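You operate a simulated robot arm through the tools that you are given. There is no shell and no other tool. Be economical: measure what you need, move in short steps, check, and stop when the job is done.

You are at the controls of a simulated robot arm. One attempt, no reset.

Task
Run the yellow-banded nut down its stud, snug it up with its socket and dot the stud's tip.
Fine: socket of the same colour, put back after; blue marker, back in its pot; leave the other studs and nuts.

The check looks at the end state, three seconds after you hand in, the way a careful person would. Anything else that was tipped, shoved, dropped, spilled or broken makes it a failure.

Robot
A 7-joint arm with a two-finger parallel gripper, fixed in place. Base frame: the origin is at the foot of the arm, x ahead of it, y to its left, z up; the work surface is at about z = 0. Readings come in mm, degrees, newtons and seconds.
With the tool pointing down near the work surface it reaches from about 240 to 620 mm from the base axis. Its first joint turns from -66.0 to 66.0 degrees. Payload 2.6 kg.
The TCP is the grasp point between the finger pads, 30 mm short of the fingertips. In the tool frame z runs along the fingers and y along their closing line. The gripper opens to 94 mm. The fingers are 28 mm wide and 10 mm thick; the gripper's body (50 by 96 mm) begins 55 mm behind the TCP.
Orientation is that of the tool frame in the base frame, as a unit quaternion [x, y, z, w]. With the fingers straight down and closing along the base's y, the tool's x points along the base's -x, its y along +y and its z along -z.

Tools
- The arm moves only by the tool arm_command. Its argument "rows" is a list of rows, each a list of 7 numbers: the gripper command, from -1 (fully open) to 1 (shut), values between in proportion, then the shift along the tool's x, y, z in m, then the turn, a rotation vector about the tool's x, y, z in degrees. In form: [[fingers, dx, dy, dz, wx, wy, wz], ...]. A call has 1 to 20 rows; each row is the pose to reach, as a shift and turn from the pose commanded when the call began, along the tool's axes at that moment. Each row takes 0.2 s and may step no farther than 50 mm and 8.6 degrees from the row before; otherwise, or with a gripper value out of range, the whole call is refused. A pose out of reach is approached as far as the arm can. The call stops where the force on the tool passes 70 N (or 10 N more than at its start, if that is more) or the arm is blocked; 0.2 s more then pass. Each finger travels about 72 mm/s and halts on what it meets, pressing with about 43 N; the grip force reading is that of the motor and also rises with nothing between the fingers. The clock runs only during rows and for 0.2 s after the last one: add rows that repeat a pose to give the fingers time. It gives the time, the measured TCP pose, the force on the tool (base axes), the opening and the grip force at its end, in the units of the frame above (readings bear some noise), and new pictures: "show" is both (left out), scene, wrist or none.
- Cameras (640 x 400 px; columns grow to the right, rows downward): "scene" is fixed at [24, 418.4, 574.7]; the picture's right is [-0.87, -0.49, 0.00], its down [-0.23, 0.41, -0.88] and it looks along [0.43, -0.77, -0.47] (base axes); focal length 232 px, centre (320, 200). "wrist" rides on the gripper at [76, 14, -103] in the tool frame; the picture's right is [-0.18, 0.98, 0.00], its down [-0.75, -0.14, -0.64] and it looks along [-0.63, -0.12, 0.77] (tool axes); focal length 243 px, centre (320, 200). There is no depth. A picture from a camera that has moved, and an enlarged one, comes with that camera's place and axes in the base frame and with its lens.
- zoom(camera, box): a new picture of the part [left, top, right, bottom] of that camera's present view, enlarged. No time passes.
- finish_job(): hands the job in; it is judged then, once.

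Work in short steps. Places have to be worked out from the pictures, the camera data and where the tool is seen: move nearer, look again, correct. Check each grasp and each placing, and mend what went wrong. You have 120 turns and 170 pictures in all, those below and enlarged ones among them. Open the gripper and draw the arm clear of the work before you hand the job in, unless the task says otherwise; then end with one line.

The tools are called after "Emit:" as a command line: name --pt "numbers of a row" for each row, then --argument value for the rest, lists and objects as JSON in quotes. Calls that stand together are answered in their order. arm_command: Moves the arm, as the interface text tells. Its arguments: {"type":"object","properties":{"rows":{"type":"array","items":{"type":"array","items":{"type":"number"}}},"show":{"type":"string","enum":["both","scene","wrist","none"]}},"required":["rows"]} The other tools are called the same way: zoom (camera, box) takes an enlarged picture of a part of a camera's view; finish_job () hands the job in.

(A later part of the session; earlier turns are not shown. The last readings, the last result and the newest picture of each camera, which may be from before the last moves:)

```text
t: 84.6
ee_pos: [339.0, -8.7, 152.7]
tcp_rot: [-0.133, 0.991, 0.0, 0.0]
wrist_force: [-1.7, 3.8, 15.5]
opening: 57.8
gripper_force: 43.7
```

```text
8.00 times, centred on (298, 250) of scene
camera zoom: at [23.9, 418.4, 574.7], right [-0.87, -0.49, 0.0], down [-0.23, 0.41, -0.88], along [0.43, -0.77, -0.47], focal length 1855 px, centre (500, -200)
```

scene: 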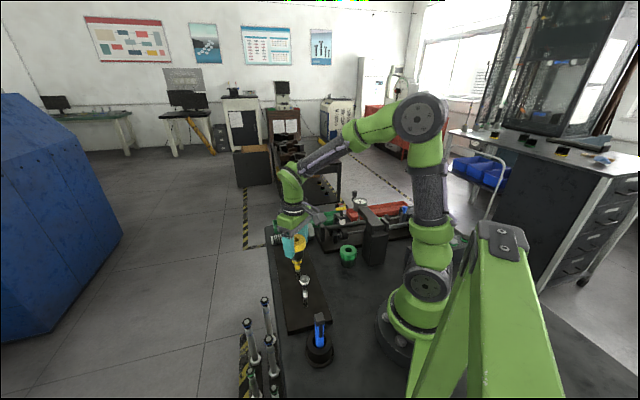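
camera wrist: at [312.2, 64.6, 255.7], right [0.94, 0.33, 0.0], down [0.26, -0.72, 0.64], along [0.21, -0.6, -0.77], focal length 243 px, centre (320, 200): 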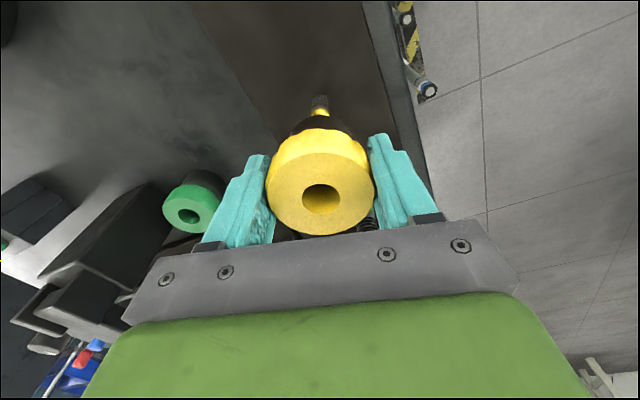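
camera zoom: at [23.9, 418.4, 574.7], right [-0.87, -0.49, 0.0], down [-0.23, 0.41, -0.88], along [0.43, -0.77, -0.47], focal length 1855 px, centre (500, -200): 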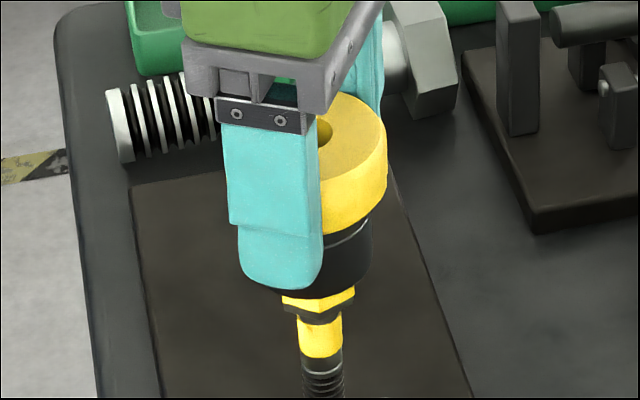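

A 75° sweep found no drop, so fine lateral alignment matters. I'll take a sharp wrist view to compare skirt and nut axes.

Emit:
arm_command --pt "1 0 0 -0.0006 0 0 0" --pt "1 0 0 -0.0006 0 0 0" --show "wrist"

Emit:
zoom --camera "wrist" --box '[280, 80, 360, 160]'

Emit:
zoom --camera "wrist" --box '[290, 170, 350, 220]'

```text
t: 85.2
ee_pos: [339.9, -8.9, 153.3]
tcp_rot: [-0.133, 0.991, 0.0, 0.0]
wrist_force: [1.2, 0.9, 4.1]
opening: 57.5
gripper_force: 43.4
camera wrist: at [261.0, -14.7, 255.2], right [-0.08, 1.0, 0.0], down [0.76, 0.06, 0.64], along [0.64, 0.05, -0.77], focal length 243 px, centre (320, 200)
```

wrist: 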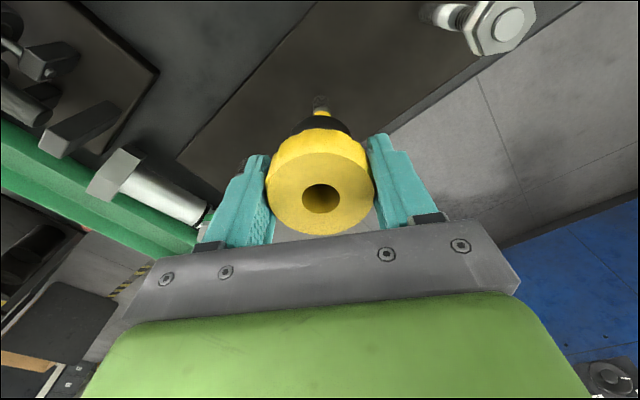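

```text
5.00 times, centred on (320, 120) of wrist
camera zoom: at [261.0, -14.7, 255.2], right [-0.08, 1.0, 0.0], down [0.76, 0.06, 0.64], along [0.64, 0.05, -0.77], focal length 1213 px, centre (320, 600)
```

zoom: 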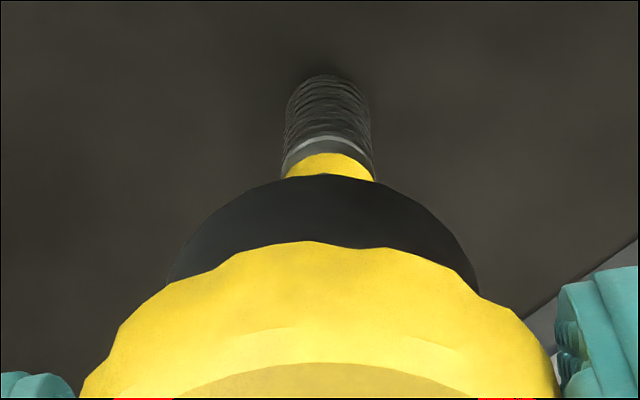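

```text
8.00 times, centred on (320, 195) of wrist
camera zoom: at [261.0, -14.7, 255.2], right [-0.08, 1.0, 0.0], down [0.76, 0.06, 0.64], along [0.64, 0.05, -0.77], focal length 1941 px, centre (320, 240)
```

zoom: 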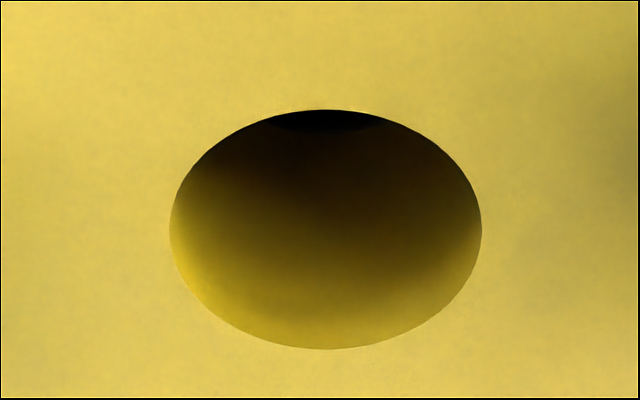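

In this view the stud axis lies about 0.85 mm to +y of the socket's axis, consistent with the lateral forces. Lift slightly, shift 0.85 mm in +y and press lightly again.

Emit:
arm_command --pt "1 0 0 -0.001 0 0 0" --pt "1 -0.0002 0.0008 -0.001 0 0 0" --pt "1 -0.0002 0.0008 0 0 0 0" --pt "1 -0.0002 0.0008 0.0006 0 0 0" --pt "1 -0.0002 0.0008 0.0006 0 0 0" --show "none"

Emit:
arm_command --pt "1 0 0 0 0 0 3" --pt "1 0 0 0 0 0 6" --pt "1 0 0 0 0 0 9" --pt "1 0 0 0 0 0 12" --pt "1 0 0 0 0 0 15" --show "none"

Emit:
arm_command --pt "1 0 0 0 0 0 3" --pt "1 0 0 0 0 0 6" --pt "1 0 0 0 0 0 9" --pt "1 0 0 0 0 0 12" --pt "1 0 0 0 0 0 15" --show "none"

```text
t: 86.4
ee_pos: [339.7, -7.1, 153.1]
tcp_rot: [-0.132, 0.991, 0.0, 0.0]
wrist_force: [0.7, 0.7, -2.2]
opening: 57.8
gripper_force: 43.0
```

```text
t: 87.6
ee_pos: [338.5, -7.2, 152.3]
tcp_rot: [-0.001, 1.0, 0.0, 0.0]
wrist_force: [-4.2, 0.0, 8.9]
opening: 57.5
gripper_force: 43.1
```

```text
t: 88.8
ee_pos: [338.8, -6.1, 152.6]
tcp_rot: [0.13, 0.992, 0.0, 0.001]
wrist_force: [0.0, -2.8, 9.0]
opening: 57.7
gripper_force: 42.8
```

The contact vanished right after the shift (-2.2 N) and then rose as I turned — maybe partly engaged. Look.

Emit:
zoom --camera "scene" --box '[290, 245, 315, 275]'

Emit:
arm_command --pt "1 0 0 0.0002 0 0 3" --pt "1 0 0 0.0002 0 0 6" --pt "1 0 0 0.0002 0 0 9" --pt "1 0 0 0.0002 0 0 12" --pt "1 0 0 0.0002 0 0 15" --show "none"

Emit:
zoom --camera "scene" --box '[290, 245, 315, 275]'

```text
13.33 times, centred on (302, 260) of scene
camera zoom: at [23.9, 418.4, 574.7], right [-0.87, -0.49, 0.0], down [-0.23, 0.41, -0.88], along [0.43, -0.77, -0.47], focal length 3091 px, centre (553, -600)
```

zoom: 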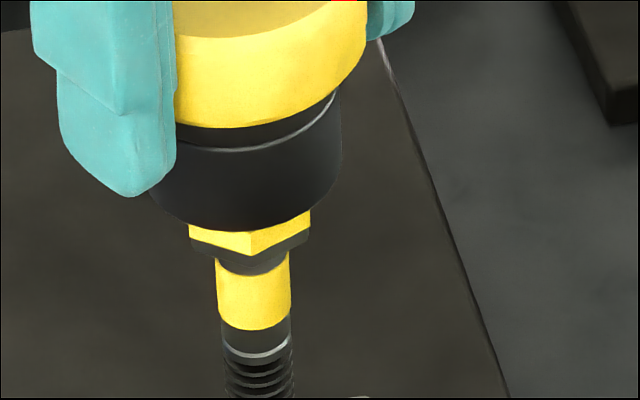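

```text
t: 90.0
ee_pos: [340.9, -8.7, 152.0]
tcp_rot: [0.258, 0.966, 0.0, 0.001]
wrist_force: [-0.8, -3.1, 13.6]
opening: 57.9
gripper_force: 43.2
```

```text
13.33 times, centred on (302, 260) of scene
camera zoom: at [23.9, 418.4, 574.7], right [-0.87, -0.49, 0.0], down [-0.23, 0.41, -0.88], along [0.43, -0.77, -0.47], focal length 3091 px, centre (553, -600)
```

zoom: 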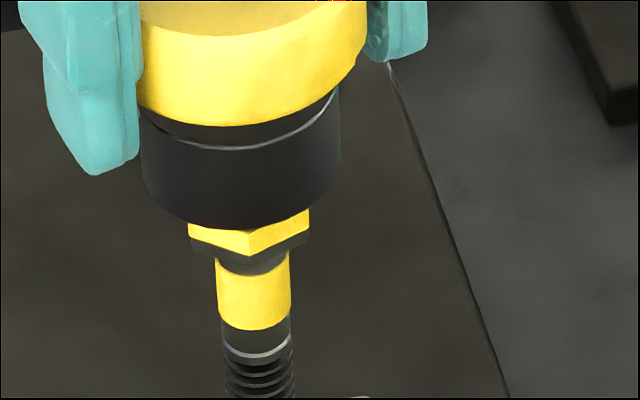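

Lateral forces are now small and the nut is stationary. Continue the clockwise sweep.

Emit:
arm_command --pt "1 0 0 0 0 0 2.5" --pt "1 0 0 0 0 0 5" --pt "1 0 0 0 0 0 7.5" --pt "1 0 0 0 0 0 10" --show "none"

Emit:
arm_command --pt "1 0 0 0 0 0 2.5" --pt "1 0 0 0 0 0 5" --pt "1 0 0 0 0 0 7.5" --pt "1 0 0 0 0 0 10" --show "none"

Emit:
arm_command --pt "1 0 0 0 0 0 2.5" --pt "1 0 0 0 0 0 5" --pt "1 0 0 0 0 0 7.5" --pt "1 0 0 0 0 0 10" --show "none"

Emit:
zoom --camera "scene" --box '[290, 245, 315, 275]'

```text
t: 91.0
ee_pos: [340.0, -7.8, 151.0]
tcp_rot: [0.341, 0.94, 0.0, 0.0]
wrist_force: [-4.0, -3.2, 17.1]
opening: 57.7
gripper_force: 42.7
```

```text
t: 92.0
ee_pos: [338.7, -8.6, 153.1]
tcp_rot: [0.421, 0.907, 0.001, 0.001]
wrist_force: [0.5, -5.3, 19.3]
opening: 57.7
gripper_force: 42.9
```

```text
t: 93.0
ee_pos: [339.3, -6.0, 153.0]
tcp_rot: [0.499, 0.867, 0.001, 0.0]
wrist_force: [-0.6, -1.4, 23.0]
opening: 57.7
gripper_force: 42.6
```

```text
13.33 times, centred on (302, 260) of scene
camera zoom: at [23.9, 418.4, 574.7], right [-0.87, -0.49, 0.0], down [-0.23, 0.41, -0.88], along [0.43, -0.77, -0.47], focal length 3091 px, centre (553, -600)
```

zoom: 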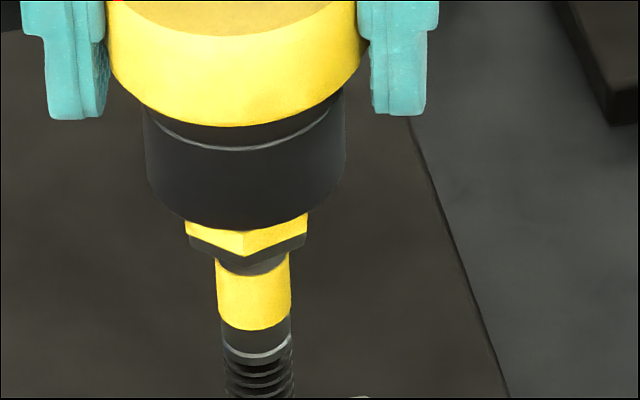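

Notably, at yaw -15° right after the shift the contact force vanished, hinting the hex was aligned there. Go back to -15° slightly lifted, then lower step by step and read the force.

Emit:
arm_command --pt "1 0 0 -0.002 0 0 0" --pt "1 0 0 -0.002 0 0 -8" --pt "1 0 0 -0.002 0 0 -16" --pt "1 0 0 -0.002 0 0 -24" --pt "1 0 0 -0.002 0 0 -32" --pt "1 0 0 -0.002 0 0 -40" --pt "1 0 0 -0.002 0 0 -48" --pt "1 0 0 -0.002 0 0 -56" --pt "1 0 0 -0.002 0 0 -64" --pt "1 0 0 -0.002 0 0 -72" --pt "1 0 0 -0.002 0 0 -75" --pt "1 0 0 -0.002 0 0 -75" --show "none"

Emit:
arm_command --pt "1 0 0 0.0008 0 0 0" --pt "1 0 0 0.0016 0 0 0" --pt "1 0 0 0.0016 0 0 0" --show "none"

Emit:
arm_command --pt "1 0 0 0.0003 0 0 0" --pt "1 0 0 0.0003 0 0 0" --show "none"

Emit:
arm_command --pt "1 0 0 0.0003 0 0 0" --pt "1 0 0 0.0003 0 0 0" --show "none"

```text
t: 95.6
ee_pos: [340.8, -7.0, 154.2]
tcp_rot: [-0.134, 0.991, 0.0, 0.0]
wrist_force: [-0.7, 0.7, -2.5]
opening: 57.8
gripper_force: 43.8
```

```text
t: 96.4
ee_pos: [338.6, -6.8, 151.5]
tcp_rot: [-0.132, 0.991, 0.0, 0.001]
wrist_force: [-1.7, -1.3, 4.5]
opening: 57.5
gripper_force: 43.6
```

```text
t: 97.0
ee_pos: [339.2, -7.8, 151.1]
tcp_rot: [-0.133, 0.991, 0.0, 0.0]
wrist_force: [-4.0, -0.6, 9.3]
opening: 57.4
gripper_force: 43.2
```

```text
t: 97.6
ee_pos: [340.2, -7.5, 151.8]
tcp_rot: [-0.132, 0.991, 0.0, 0.001]
wrist_force: [-6.3, -0.8, 19.3]
opening: 57.9
gripper_force: 42.8
```

Still resting on the nut. I'll measure the remaining offset in x with a wrist view at yaw ≈+75°, slightly lifted.

Emit:
arm_command --pt "1 0 0 -0.002 0 0 0" --pt "1 0 0 -0.002 0 0 8" --pt "1 0 0 -0.002 0 0 16" --pt "1 0 0 -0.002 0 0 24" --pt "1 0 0 -0.002 0 0 32" --pt "1 0 0 -0.002 0 0 40" --pt "1 0 0 -0.002 0 0 48" --pt "1 0 0 -0.002 0 0 56" --pt "1 0 0 -0.002 0 0 64" --pt "1 0 0 -0.002 0 0 72" --pt "1 0 0 -0.002 0 0 80" --pt "1 0 0 -0.002 0 0 85" --pt "1 0 0 -0.002 0 0 85" --show "wrist"

Emit:
zoom --camera "wrist" --box '[280, 80, 360, 160]'

Emit:
zoom --camera "wrist" --box '[290, 170, 350, 220]'

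```text
t: 100.4
ee_pos: [339.9, -6.6, 153.7]
tcp_rot: [0.573, 0.82, 0.001, -0.001]
wrist_force: [0.9, -0.2, -3.0]
opening: 57.7
gripper_force: 42.9
camera wrist: at [325.6, 68.9, 256.4], right [0.99, 0.17, 0.0], down [0.13, -0.76, 0.64], along [0.11, -0.63, -0.77], focal length 243 px, centre (320, 200)
```

wrist: 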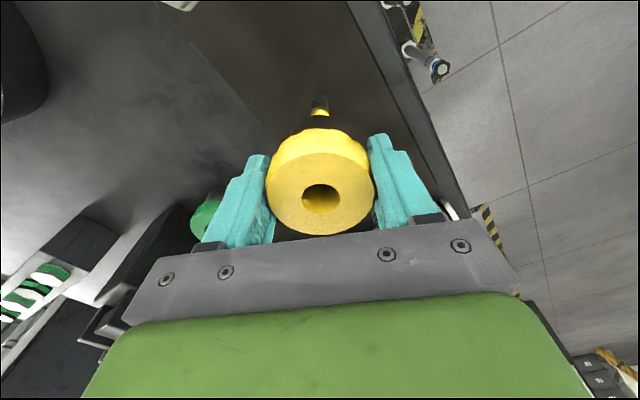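

```text
5.00 times, centred on (320, 120) of wrist
camera zoom: at [325.6, 68.9, 256.4], right [0.99, 0.17, 0.0], down [0.13, -0.76, 0.64], along [0.11, -0.63, -0.77], focal length 1213 px, centre (320, 600)
```

zoom: 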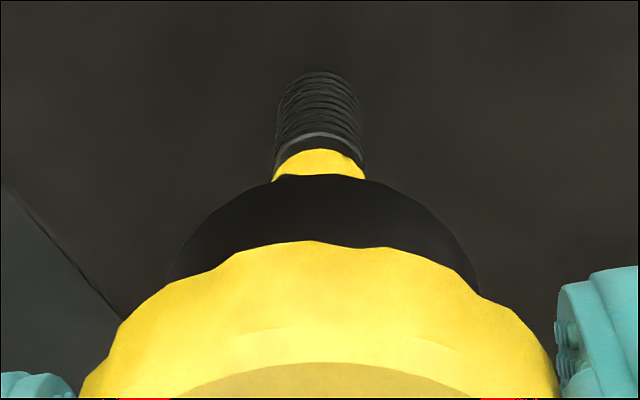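

```text
8.00 times, centred on (320, 195) of wrist
camera zoom: at [325.6, 68.9, 256.4], right [0.99, 0.17, 0.0], down [0.13, -0.76, 0.64], along [0.11, -0.63, -0.77], focal length 1941 px, centre (320, 240)
```

zoom: 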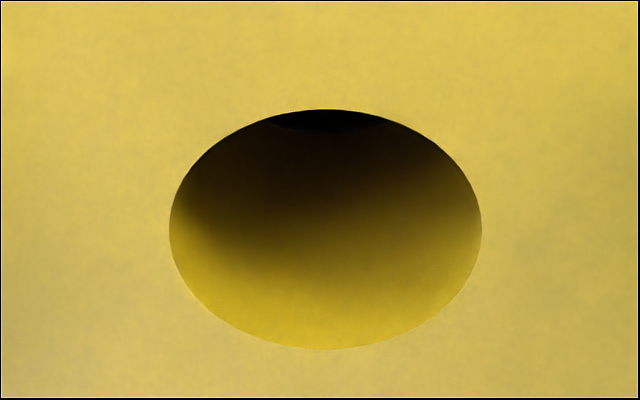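

Across several yaws the socket's axis seems off the tool axis by 1–2 mm along the tool's x, so turning about the TCP swings it off the nut. I'll measure that from the fixed camera at yaw 70° and -15°.

Emit:
zoom --camera "scene" --box '[285, 235, 315, 275]'

Emit:
arm_command --pt "1 0 0 0 0 0 -8" --pt "1 0 0 0 0 0 -16" --pt "1 0 0 0 0 0 -24" --pt "1 0 0 0 0 0 -32" --pt "1 0 0 0 0 0 -40" --pt "1 0 0 0 0 0 -48" --pt "1 0 0 0 0 0 -56" --pt "1 0 0 0 0 0 -64" --pt "1 0 0 0 0 0 -70" --pt "1 0 0 0 0 0 -70" --show "none"

Emit:
zoom --camera "scene" --box '[285, 235, 315, 275]'

Emit:
zoom --camera "wrist" --box '[280, 80, 360, 160]'

```text
10.00 times, centred on (300, 255) of scene
camera zoom: at [24.0, 418.4, 574.7], right [-0.87, -0.49, 0.0], down [-0.23, 0.41, -0.88], along [0.43, -0.77, -0.47], focal length 2318 px, centre (520, -350)
```

zoom: 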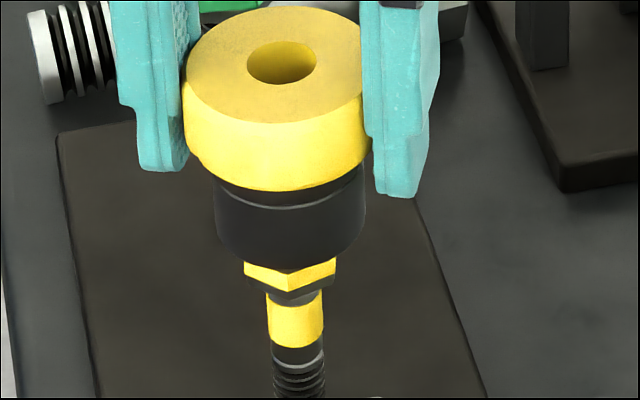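

```text
t: 102.6
ee_pos: [340.3, -5.7, 154.4]
tcp_rot: [-0.003, 1.0, 0.0, -0.001]
wrist_force: [0.4, 0.7, -3.3]
opening: 57.7
gripper_force: 42.9
```

```text
10.00 times, centred on (300, 255) of scene
camera zoom: at [24.0, 418.4, 574.7], right [-0.87, -0.49, 0.0], down [-0.23, 0.41, -0.88], along [0.43, -0.77, -0.47], focal length 2318 px, centre (520, -350)
```

zoom: 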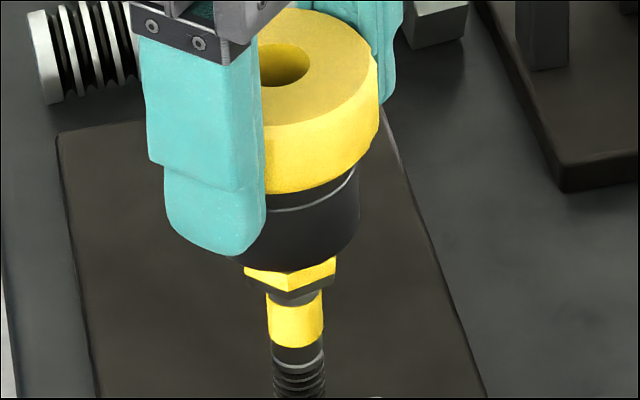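

```text
5.00 times, centred on (320, 120) of wrist
camera zoom: at [261.9, 6.5, 256.5], right [0.18, 0.98, 0.0], down [0.75, -0.14, 0.64], along [0.63, -0.11, -0.77], focal length 1213 px, centre (320, 600)
```

zoom: 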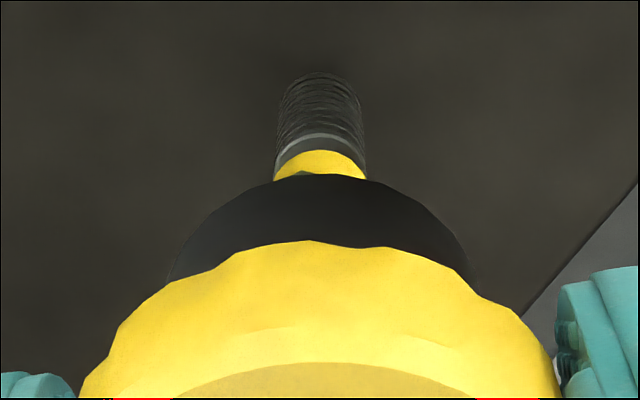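

The skirt moves about 1.9 mm between yaw 70° and 0°, so the socket axis is 1.9 mm toward tool -x from the TCP. I'll shift +1.9 mm tool-x at yaw 0 to centre it, press lightly, and afterwards rotate about the socket's own axis.

Emit:
arm_command --pt "1 0.001 0.0001 0 0 0 0" --pt "1 0.0019 0.00024 0 0 0 0" --pt "1 0.0019 0.00024 0.001 0 0 0" --pt "1 0.0019 0.00024 0.0018 0 0 0" --pt "1 0.0019 0.00024 0.0018 0 0 0" --show "wrist"

Emit:
zoom --camera "scene" --box '[285, 235, 315, 275]'

```text
t: 103.8
ee_pos: [337.9, -7.0, 151.5]
tcp_rot: [-0.002, 1.0, -0.001, 0.001]
wrist_force: [-4.0, -1.1, 6.5]
opening: 57.6
gripper_force: 43.2
camera wrist: at [260.3, 7.0, 255.0], right [0.18, 0.98, 0.0], down [0.75, -0.14, 0.64], along [0.63, -0.12, -0.77], focal length 243 px, centre (320, 200)
```

wrist: 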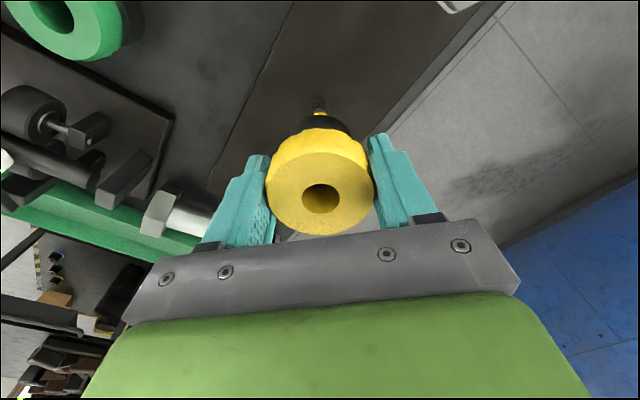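

```text
10.00 times, centred on (300, 255) of scene
camera zoom: at [23.9, 418.4, 574.7], right [-0.87, -0.49, 0.0], down [-0.23, 0.41, -0.88], along [0.43, -0.77, -0.47], focal length 2318 px, centre (520, -350)
```

zoom: 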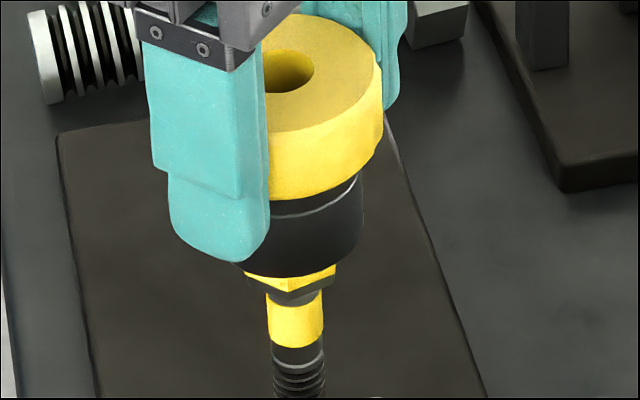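

The skirt is now over the stud line (centre about 288 px, as needed). Sweep clockwise about the socket's axis under light pressure.

Emit:
arm_command --pt "1 0 0.0001 0.0002 0 0 3" --pt "1 0 0.0002 0.0002 0 0 6" --pt "1 -1e-05 0.0003 0.0002 0 0 9" --pt "1 -3e-05 0.0004 0.0002 0 0 12" --pt "1 -5e-05 0.0005 0.0002 0 0 15" --show "none"

Emit:
arm_command --pt "1 0 0.0001 0 0 0 3" --pt "1 0 0.0002 0 0 0 6" --pt "1 -1e-05 0.0003 0 0 0 9" --pt "1 -3e-05 0.0004 0 0 0 12" --pt "1 -5e-05 0.0005 0 0 0 15" --show "none"

Emit:
arm_command --pt "1 0 0.0001 0 0 0 3" --pt "1 0 0.0002 0 0 0 6" --pt "1 -1e-05 0.0003 0 0 0 9" --pt "1 -3e-05 0.0004 0 0 0 12" --pt "1 -5e-05 0.0005 0 0 0 15" --show "none"

Emit:
zoom --camera "scene" --box '[285, 235, 315, 275]'

```text
t: 105.0
ee_pos: [338.6, -5.3, 152.3]
tcp_rot: [0.129, 0.992, 0.0, 0.001]
wrist_force: [2.3, 0.8, 5.1]
opening: 57.6
gripper_force: 43.0
```

```text
t: 106.2
ee_pos: [337.7, -6.0, 152.2]
tcp_rot: [0.257, 0.966, 0.0, 0.001]
wrist_force: [1.6, -2.1, 14.1]
opening: 57.7
gripper_force: 42.9
```

```text
t: 107.4
ee_pos: [337.4, -4.6, 151.1]
tcp_rot: [0.382, 0.924, 0.001, 0.001]
wrist_force: [2.0, 2.0, 18.2]
opening: 57.6
gripper_force: 43.2
```

```text
10.00 times, centred on (300, 255) of scene
camera zoom: at [23.9, 418.4, 574.7], right [-0.87, -0.49, 0.0], down [-0.23, 0.41, -0.88], along [0.43, -0.77, -0.47], focal length 2318 px, centre (520, -350)
```

zoom: 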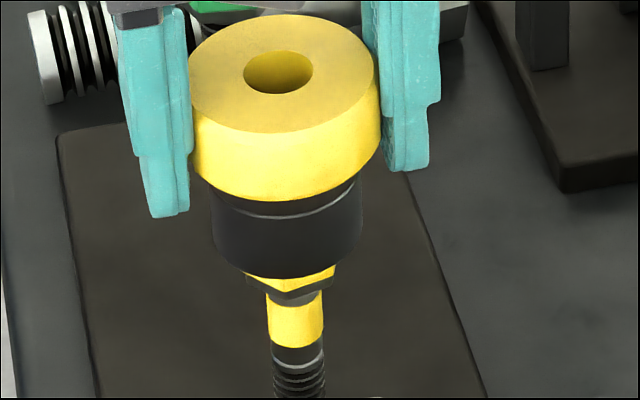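

Emit:
arm_command --pt "1 0 0.0001 0 0 0 3" --pt "1 0 0.0002 0 0 0 6" --pt "1 -1e-05 0.0003 0 0 0 9" --pt "1 -3e-05 0.0004 0 0 0 12" --pt "1 -5e-05 0.0005 0 0 0 15" --show "none"

Emit:
arm_command --pt "1 0 0.0001 0 0 0 3" --pt "1 0 0.0002 0 0 0 6" --pt "1 -1e-05 0.0003 0 0 0 9" --pt "1 -3e-05 0.0004 0 0 0 12" --pt "1 -5e-05 0.0005 0 0 0 15" --show "wrist"

Emit:
zoom --camera "scene" --box '[285, 235, 315, 275]'

Emit:
zoom --camera "wrist" --box '[280, 80, 360, 160]'

```text
t: 108.6
ee_pos: [338.3, -5.4, 150.8]
tcp_rot: [0.5, 0.866, 0.0, 0.0]
wrist_force: [2.2, -5.3, -3.5]
opening: 57.6
gripper_force: 43.2
```

```text
t: 109.8
ee_pos: [337.4, -5.4, 151.4]
tcp_rot: [0.608, 0.794, -0.001, 0.0]
wrist_force: [-1.5, -10.8, -7.0]
opening: 58.1
gripper_force: 43.1
camera wrist: at [332.1, 71.9, 254.0], right [1.0, 0.08, 0.0], down [0.06, -0.76, 0.64], along [0.05, -0.64, -0.77], focal length 243 px, centre (320, 200)
```

wrist: 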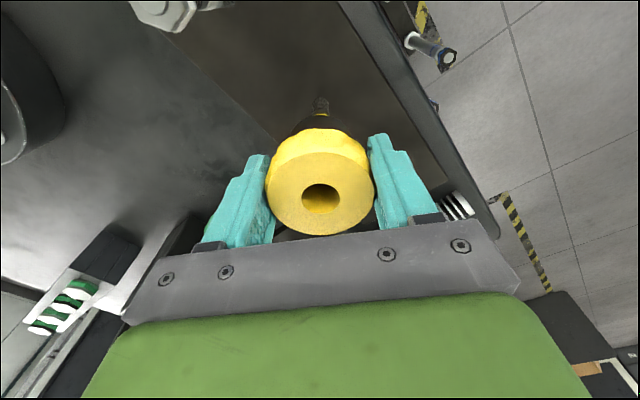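

```text
10.00 times, centred on (300, 255) of scene
camera zoom: at [24.0, 418.3, 574.7], right [-0.87, -0.49, 0.0], down [-0.23, 0.41, -0.88], along [0.43, -0.77, -0.47], focal length 2318 px, centre (520, -350)
```

zoom: 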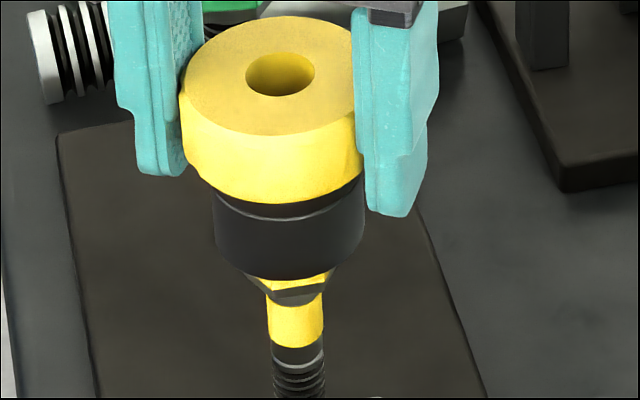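

```text
5.00 times, centred on (320, 120) of wrist
camera zoom: at [332.1, 71.9, 254.0], right [1.0, 0.08, 0.0], down [0.06, -0.76, 0.64], along [0.05, -0.64, -0.77], focal length 1213 px, centre (320, 600)
```

zoom: 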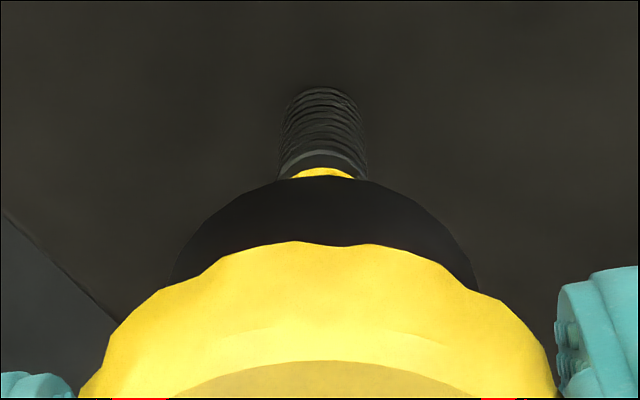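

The force dropped to -3.5 and -7 N and the nut now turns with the socket: the hex has engaged. Push the socket down onto the nut in small steps.

Emit:
arm_command --pt "1 0 0 0.0007 0 0 0" --pt "1 0 0 0.0014 0 0 0" --pt "1 0 0 0.002 0 0 0" --pt "1 0 0 0.0025 0 0 0" --pt "1 0 0 0.0025 0 0 0" --show "none"

Emit:
zoom --camera "scene" --box '[285, 235, 315, 275]'

```text
t: 111.0
ee_pos: [339.2, -3.9, 148.7]
tcp_rot: [0.608, 0.794, 0.0, -0.001]
wrist_force: [-10.6, -7.8, 0.8]
opening: 57.8
gripper_force: 42.6
```

```text
10.00 times, centred on (300, 255) of scene
camera zoom: at [24.0, 418.4, 574.7], right [-0.87, -0.49, 0.0], down [-0.23, 0.41, -0.88], along [0.43, -0.77, -0.47], focal length 2318 px, centre (520, -350)
```

zoom: 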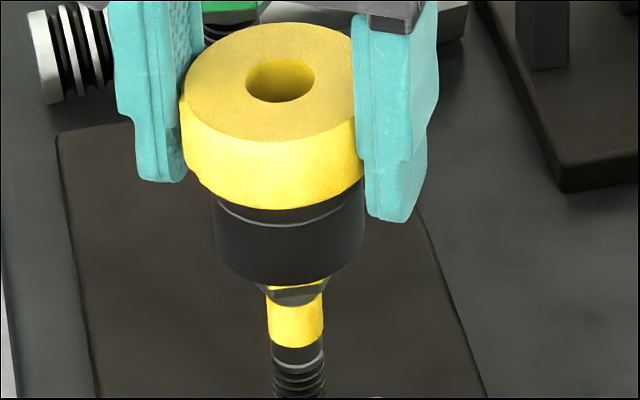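

The socket is sliding down over the nut. Continue a few more mm.

Emit:
arm_command --pt "1 0 0 0.0007 0 0 0" --pt "1 0 0 0.0014 0 0 0" --pt "1 0 0 0.0021 0 0 0" --pt "1 0 0 0.0028 0 0 0" --pt "1 0 0 0.0035 0 0 0" --pt "1 0 0 0.0042 0 0 0" --pt "1 0 0 0.005 0 0 0" --pt "1 0 0 0.005 0 0 0" --show "none"

Emit:
zoom --camera "scene" --box '[285, 235, 315, 275]'

```text
t: 112.8
ee_pos: [339.6, -5.2, 143.6]
tcp_rot: [0.608, 0.794, 0.0, 0.0]
wrist_force: [-11.3, -5.1, 0.7]
opening: 57.7
gripper_force: 42.9
```

```text
10.00 times, centred on (300, 255) of scene
camera zoom: at [24.0, 418.4, 574.7], right [-0.87, -0.49, 0.0], down [-0.23, 0.41, -0.88], along [0.43, -0.77, -0.47], focal length 2318 px, centre (520, -350)
```

zoom: 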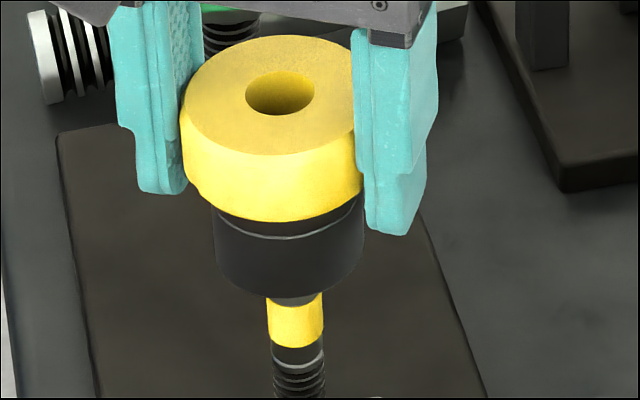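

The socket fully covers the nut. Now turn clockwise about the socket axis in small steps to snug it, correcting the small side load first.

Emit:
arm_command --pt "1 0 -0.00025 0.0002 0 0 0" --pt "1 0 -0.00015 0.0003 0 0 3" --pt "1 0 -5e-05 0.0004 0 0 6" --pt "1 -1e-05 5e-05 0.0005 0 0 9" --pt "1 -3e-05 0.00015 0.0006 0 0 12" --pt "1 -5e-05 0.00025 0.0006 0 0 15" --show "none"

Emit:
arm_command --pt "1 0 0.0001 0 0 0 3" --pt "1 0 0.0002 0 0 0 6" --pt "1 -1e-05 0.0003 0 0 0 9" --pt "1 -3e-05 0.0004 0 0 0 12" --pt "1 -5e-05 0.0005 0 0 0 15" --pt "1 -5e-05 0.0005 0 0 0 15" --show "wrist"

Emit:
zoom --camera "wrist" --box '[240, 100, 400, 260]'

Emit:
zoom --camera "scene" --box '[285, 235, 315, 275]'

```text
t: 114.2
ee_pos: [340.0, -5.8, 142.1]
tcp_rot: [0.707, 0.707, -0.001, 0.001]
wrist_force: [-13.4, -14.1, 8.8]
opening: 58.0
gripper_force: 42.9
```

```text
t: 115.6
ee_pos: [339.8, -4.8, 144.0]
tcp_rot: [0.793, 0.61, 0.0, 0.001]
wrist_force: [-6.3, -12.7, -6.5]
opening: 57.9
gripper_force: 43.4
camera wrist: at [372.6, 64.5, 245.8], right [0.9, -0.43, 0.0], down [-0.33, -0.69, 0.64], along [-0.28, -0.58, -0.77], focal length 243 px, centre (320, 200)
```

wrist: 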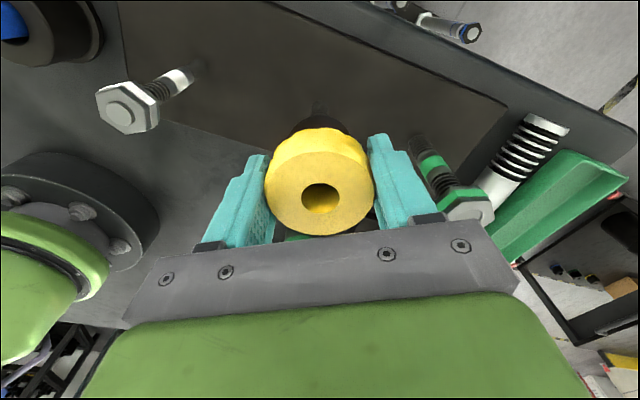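

```text
2.50 times, centred on (320, 180) of wrist
camera zoom: at [372.6, 64.5, 245.8], right [0.9, -0.43, 0.0], down [-0.33, -0.69, 0.64], along [-0.28, -0.58, -0.77], focal length 606 px, centre (320, 250)
```

zoom: 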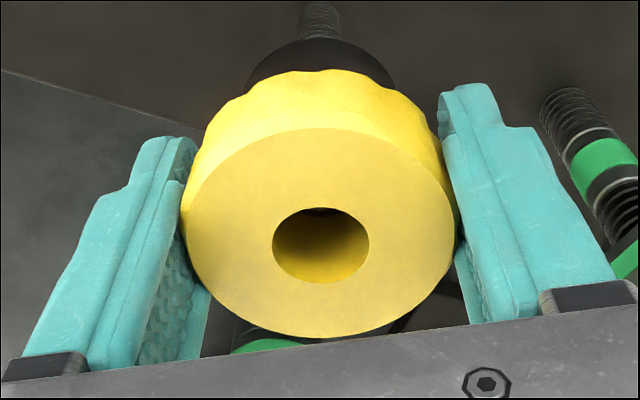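

```text
10.00 times, centred on (300, 255) of scene
camera zoom: at [24.0, 418.3, 574.7], right [-0.87, -0.49, 0.0], down [-0.23, 0.41, -0.88], along [0.43, -0.77, -0.47], focal length 2318 px, centre (520, -350)
```

zoom: 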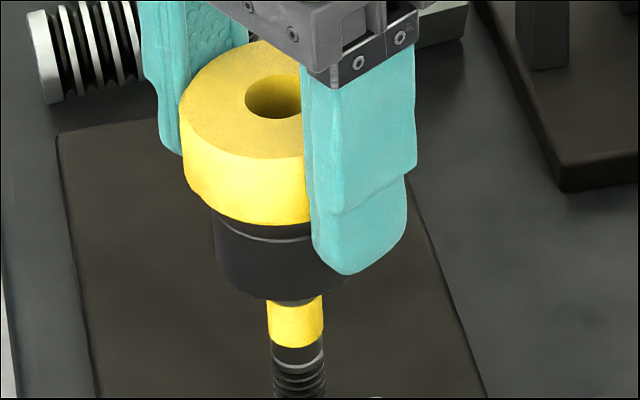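

The axial force swing shows the nut is still turning with the socket. Continue clockwise.

Emit:
arm_command --pt "1 0 0.0001 0.0002 0 0 3" --pt "1 0 0.0002 0.0003 0 0 6" --pt "1 -1e-05 0.0003 0.0004 0 0 9" --pt "1 -3e-05 0.0004 0.0005 0 0 12" --pt "1 -5e-05 0.0005 0.0005 0 0 15" --pt "1 -5e-05 0.0005 0.0005 0 0 15" --show "none"

Emit:
arm_command --pt "1 0 0.0001 0.0001 0 0 3" --pt "1 0 0.0002 0.0002 0 0 6" --pt "1 -1e-05 0.0003 0.0003 0 0 9" --pt "1 -3e-05 0.0004 0.0004 0 0 12" --pt "1 -5e-05 0.0005 0.0004 0 0 15" --pt "1 -5e-05 0.0005 0.0004 0 0 15" --show "wrist"

Emit:
zoom --camera "wrist" --box '[240, 100, 400, 260]'

```text
t: 117.0
ee_pos: [340.2, -5.1, 143.1]
tcp_rot: [0.866, 0.5, -0.001, 0.0]
wrist_force: [-12.4, -9.4, 10.6]
opening: 57.7
gripper_force: 43.5
```

```text
t: 118.4
ee_pos: [341.6, -5.6, 143.2]
tcp_rot: [0.924, 0.384, 0.001, 0.001]
wrist_force: [-1.7, -6.6, 8.1]
opening: 57.6
gripper_force: 43.1
camera wrist: at [403.5, 37.6, 245.1], right [0.57, -0.82, 0.0], down [-0.63, -0.43, 0.64], along [-0.53, -0.36, -0.77], focal length 243 px, centre (320, 200)
```

wrist: 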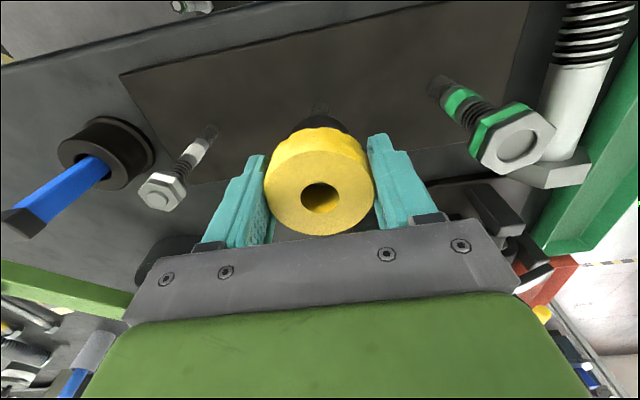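

```text
2.50 times, centred on (320, 180) of wrist
camera zoom: at [403.5, 37.6, 245.1], right [0.57, -0.82, 0.0], down [-0.63, -0.43, 0.64], along [-0.53, -0.36, -0.77], focal length 606 px, centre (320, 250)
```

zoom: 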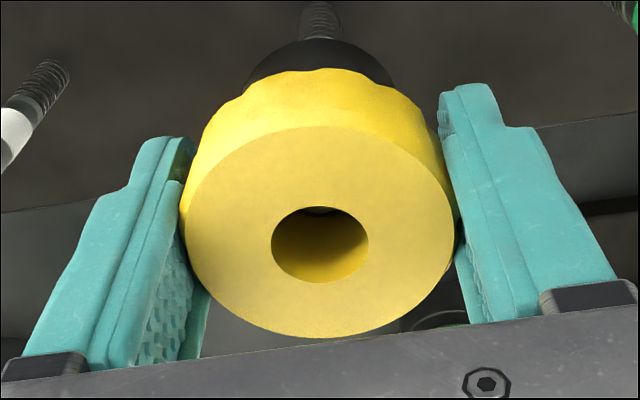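

The knurl pattern looks slightly shifted against the fingers, which would mean the socket is slipping because the nut is tight. I'll compare close-ups before and after another 10°.

Emit:
zoom --camera "wrist" --box '[260, 110, 380, 190]'

Emit:
arm_command --pt "1 0 0.0001 0 0 0 3" --pt "1 0 0.0002 0 0 0 6" --pt "1 -1e-05 0.0003 0 0 0 9" --pt "1 -2e-05 0.00033 0 0 0 10" --pt "1 -2e-05 0.00033 0 0 0 10" --show "none"

Emit:
zoom --camera "wrist" --box '[260, 110, 380, 190]'

```text
5.00 times, centred on (320, 150) of wrist
camera zoom: at [403.5, 37.6, 245.1], right [0.57, -0.82, 0.0], down [-0.63, -0.43, 0.64], along [-0.53, -0.36, -0.77], focal length 1213 px, centre (320, 450)
```

zoom: 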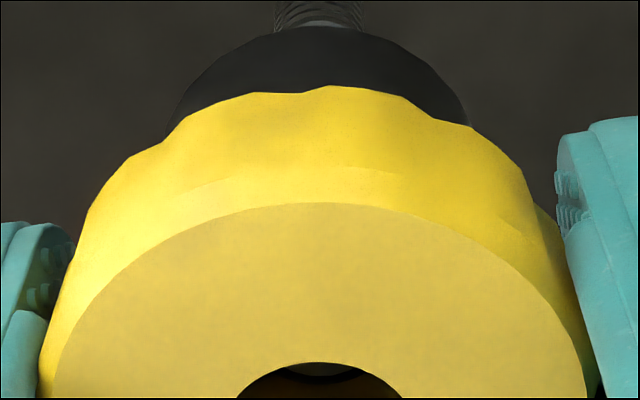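

```text
t: 119.6
ee_pos: [340.7, -7.0, 142.6]
tcp_rot: [0.954, 0.3, 0.0, 0.0]
wrist_force: [11.7, -5.4, -19.3]
opening: 57.7
gripper_force: 42.7
```

```text
5.00 times, centred on (320, 150) of wrist
camera zoom: at [410.3, 25.6, 245.3], right [0.41, -0.91, 0.0], down [-0.7, -0.32, 0.64], along [-0.58, -0.27, -0.77], focal length 1213 px, centre (320, 450)
```

zoom: 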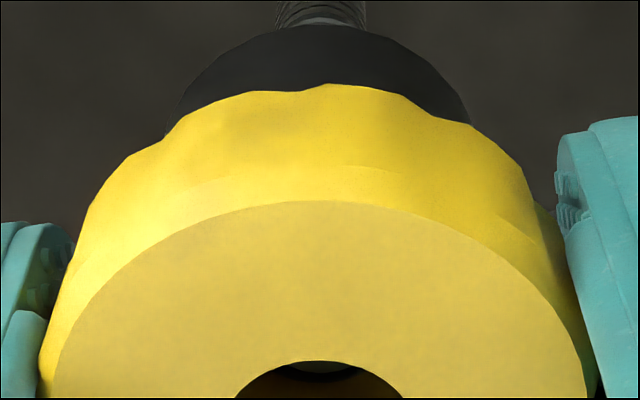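

No slip in that 10° — the nut is still turning (pull -19 N). Continue 9° more and then check the nut from the scene after lifting.

Emit:
arm_command --pt "1 0 0.0001 0.0002 0 0 3" --pt "1 0 0.0002 0.0003 0 0 6" --pt "1 -1e-05 0.0003 0.0003 0 0 9" --pt "1 -1e-05 0.0003 0.0003 0 0 9" --show "none"

Emit:
zoom --camera "wrist" --box '[260, 110, 380, 190]'

Emit:
zoom --camera "scene" --box '[285, 235, 315, 275]'

```text
t: 120.6
ee_pos: [340.5, -7.4, 143.2]
tcp_rot: [0.975, 0.224, -0.001, 0.0]
wrist_force: [-0.8, -7.9, -2.0]
opening: 57.6
gripper_force: 42.7
```

```text
5.00 times, centred on (320, 150) of wrist
camera zoom: at [414.5, 13.6, 245.5], right [0.26, -0.96, 0.0], down [-0.74, -0.2, 0.64], along [-0.62, -0.17, -0.77], focal length 1213 px, centre (320, 450)
```

zoom: 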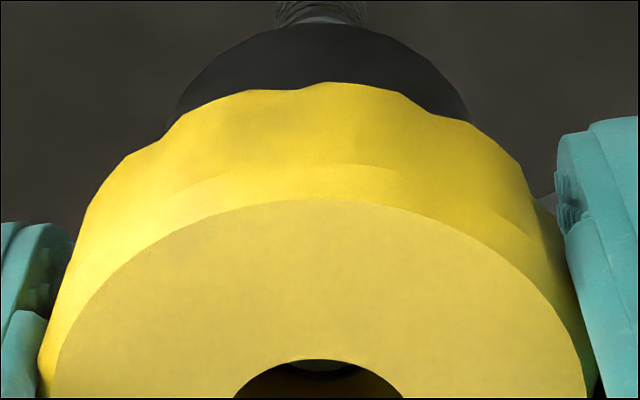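

```text
10.00 times, centred on (300, 255) of scene
camera zoom: at [24.0, 418.3, 574.7], right [-0.87, -0.49, 0.0], down [-0.23, 0.41, -0.88], along [0.43, -0.77, -0.47], focal length 2318 px, centre (520, -350)
```

zoom: 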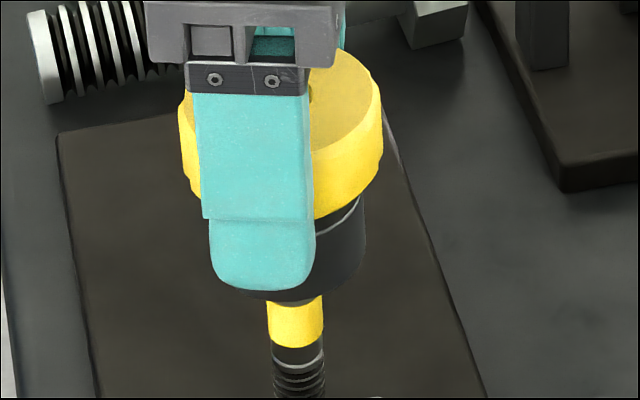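

I'm at yaw 154°. Rather than lifting, I can release the socket — it stays keyed on the nut around the stud — recentre the TCP on its axis, swing back and re-grip. Open and look first.

Emit:
arm_command --pt "-0.6 0 0 0 0 0 0" --pt "-0.6 0 0 0 0 0 0" --pt "-0.6 -0.0019 0 0 0 0 0" --pt "-0.6 -0.0019 0 0 0 0 0" --show "wrist"

Emit:
zoom --camera "wrist" --box '[220, 80, 420, 240]'

Emit:
zoom --camera "scene" --box '[285, 235, 315, 275]'

```text
t: 121.6
ee_pos: [338.0, -7.2, 142.7]
tcp_rot: [0.974, 0.227, 0.0, -0.001]
wrist_force: [0.7, 0.3, -0.9]
opening: 75.1
gripper_force: 0.0
camera wrist: at [413.0, 13.3, 245.4], right [0.27, -0.96, 0.0], down [-0.74, -0.21, 0.64], along [-0.62, -0.17, -0.77], focal length 243 px, centre (320, 200)
```

wrist: 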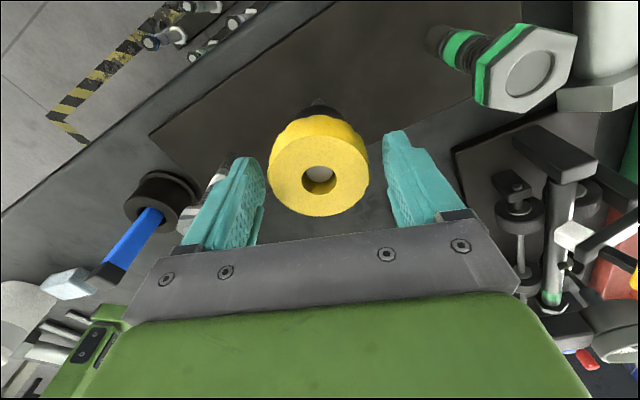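

```text
2.50 times, centred on (320, 160) of wrist
camera zoom: at [413.0, 13.3, 245.4], right [0.27, -0.96, 0.0], down [-0.74, -0.21, 0.64], along [-0.62, -0.17, -0.77], focal length 606 px, centre (320, 300)
```

zoom: 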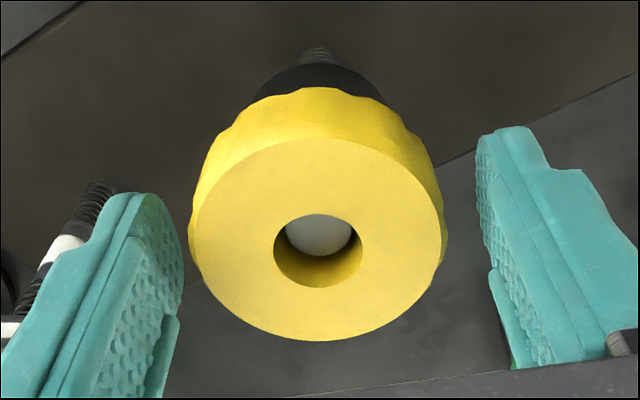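

```text
10.00 times, centred on (300, 255) of scene
camera zoom: at [24.0, 418.4, 574.7], right [-0.87, -0.49, 0.0], down [-0.23, 0.41, -0.88], along [0.43, -0.77, -0.47], focal length 2318 px, centre (520, -350)
```

zoom: 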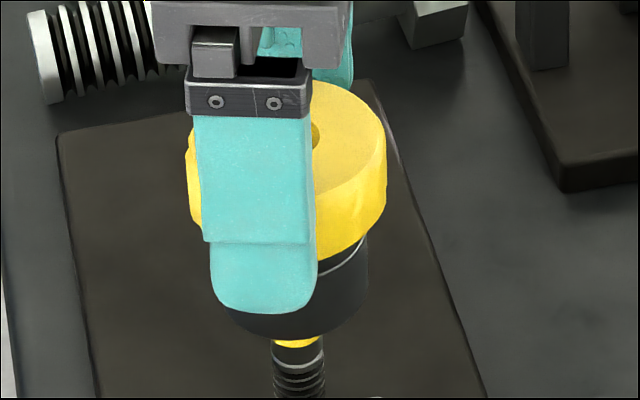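

The socket slid down about 12.5 mm onto the nut and stands stably around the stud, its tip visible in the hole. Lower the TCP 12.5 mm and swing back 300°.

Emit:
arm_command --pt "-0.6 0 0 0.006 0 0 0" --pt "-0.6 0 0 0.0125 0 0 -8.5" --pt "-0.6 0 0 0.0125 0 0 -17" --pt "-0.6 0 0 0.0125 0 0 -25.5" --pt "-0.6 0 0 0.0125 0 0 -34" --pt "-0.6 0 0 0.0125 0 0 -42.5" --pt "-0.6 0 0 0.0125 0 0 -51" --pt "-0.6 0 0 0.0125 0 0 -59.5" --pt "-0.6 0 0 0.0125 0 0 -68" --pt "-0.6 0 0 0.0125 0 0 -76.5" --pt "-0.6 0 0 0.0125 0 0 -85" --pt "-0.6 0 0 0.0125 0 0 -93.5" --pt "-0.6 0 0 0.0125 0 0 -102" --pt "-0.6 0 0 0.0125 0 0 -110.5" --pt "-0.6 0 0 0.0125 0 0 -119" --pt "-0.6 0 0 0.0125 0 0 -127.5" --pt "-0.6 0 0 0.0125 0 0 -136" --pt "-0.6 0 0 0.0125 0 0 -144.5" --pt "-0.6 0 0 0.0125 0 0 -153" --pt "-0.6 0 0 0.0125 0 0 -161" --show "wrist"

Emit:
zoom --camera "scene" --box '[275, 225, 325, 275]'

```text
t: 125.8
ee_pos: [338.5, -7.4, 129.3]
tcp_rot: [-0.064, 0.998, 0.0, 0.0]
wrist_force: [-0.3, -0.5, 0.3]
opening: 75.3
gripper_force: 0.1
camera wrist: at [261.3, -3.3, 232.2], right [0.06, 1.0, 0.0], down [0.77, -0.04, 0.64], along [0.64, -0.04, -0.77], focal length 243 px, centre (320, 200)
```

wrist: 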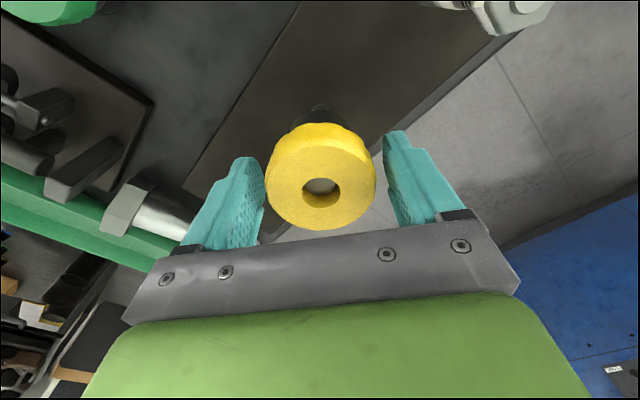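

```text
8.00 times, centred on (300, 250) of scene
camera zoom: at [24.0, 418.4, 574.7], right [-0.87, -0.49, 0.0], down [-0.23, 0.41, -0.88], along [0.43, -0.77, -0.47], focal length 1855 px, centre (480, -200)
```

zoom: 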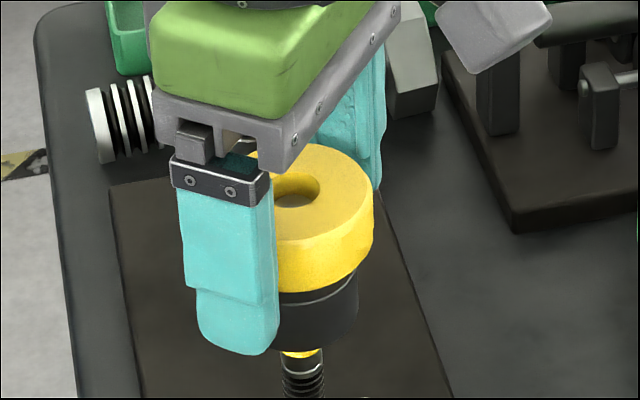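

Clear and centred. Swing back 119° more, then close on the ring.

Emit:
arm_command --pt "-0.6 0 0 0 0 0 -8.5" --pt "-0.6 0 0 0 0 0 -17" --pt "-0.6 0 0 0 0 0 -25.5" --pt "-0.6 0 0 0 0 0 -34" --pt "-0.6 0 0 0 0 0 -42.5" --pt "-0.6 0 0 0 0 0 -51" --pt "-0.6 0 0 0 0 0 -59.5" --pt "-0.6 0 0 0 0 0 -68" --pt "-0.6 0 0 0 0 0 -76.5" --pt "-0.6 0 0 0 0 0 -85" --pt "-0.6 0 0 0 0 0 -93.5" --pt "-0.6 0 0 0 0 0 -102" --pt "-0.6 0 0 0 0 0 -110.5" --pt "-0.6 0 0 0 0 0 -119" --pt "-0.6 0 0 0 0 0 -119" --pt "1 0 0 0 0 0 -119" --pt "1 0 0 0 0 0 -119" --pt "1 0 0 0 0 0 -119" --show "wrist"

Emit:
zoom --camera "wrist" --box '[260, 110, 380, 190]'

```text
t: 129.6
ee_pos: [338.7, -6.0, 129.8]
tcp_rot: [0.892, -0.453, 0.0, 0.0]
wrist_force: [-0.1, 0.0, 0.1]
opening: 57.9
gripper_force: 42.7
camera wrist: at [371.4, -77.3, 232.9], right [-0.9, -0.43, 0.0], down [-0.33, 0.69, 0.64], along [-0.28, 0.58, -0.77], focal length 243 px, centre (320, 200)
```

wrist: 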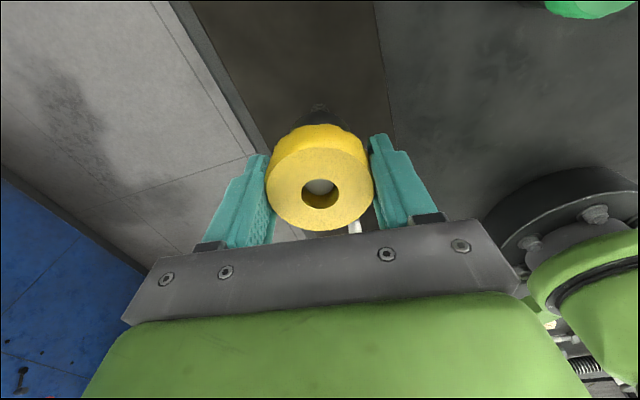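

```text
5.00 times, centred on (320, 150) of wrist
camera zoom: at [371.4, -77.3, 232.9], right [-0.9, -0.43, 0.0], down [-0.33, 0.69, 0.64], along [-0.28, 0.58, -0.77], focal length 1213 px, centre (320, 450)
```

zoom: 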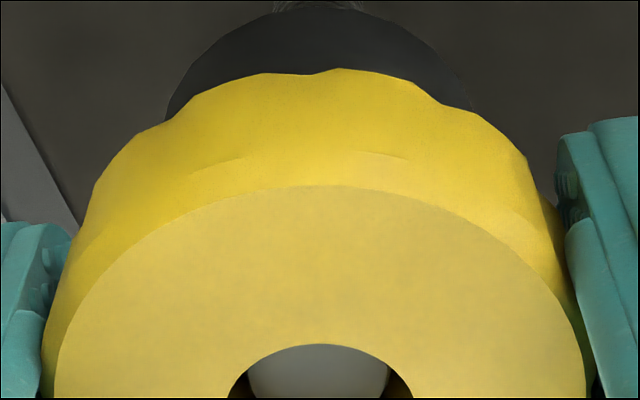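

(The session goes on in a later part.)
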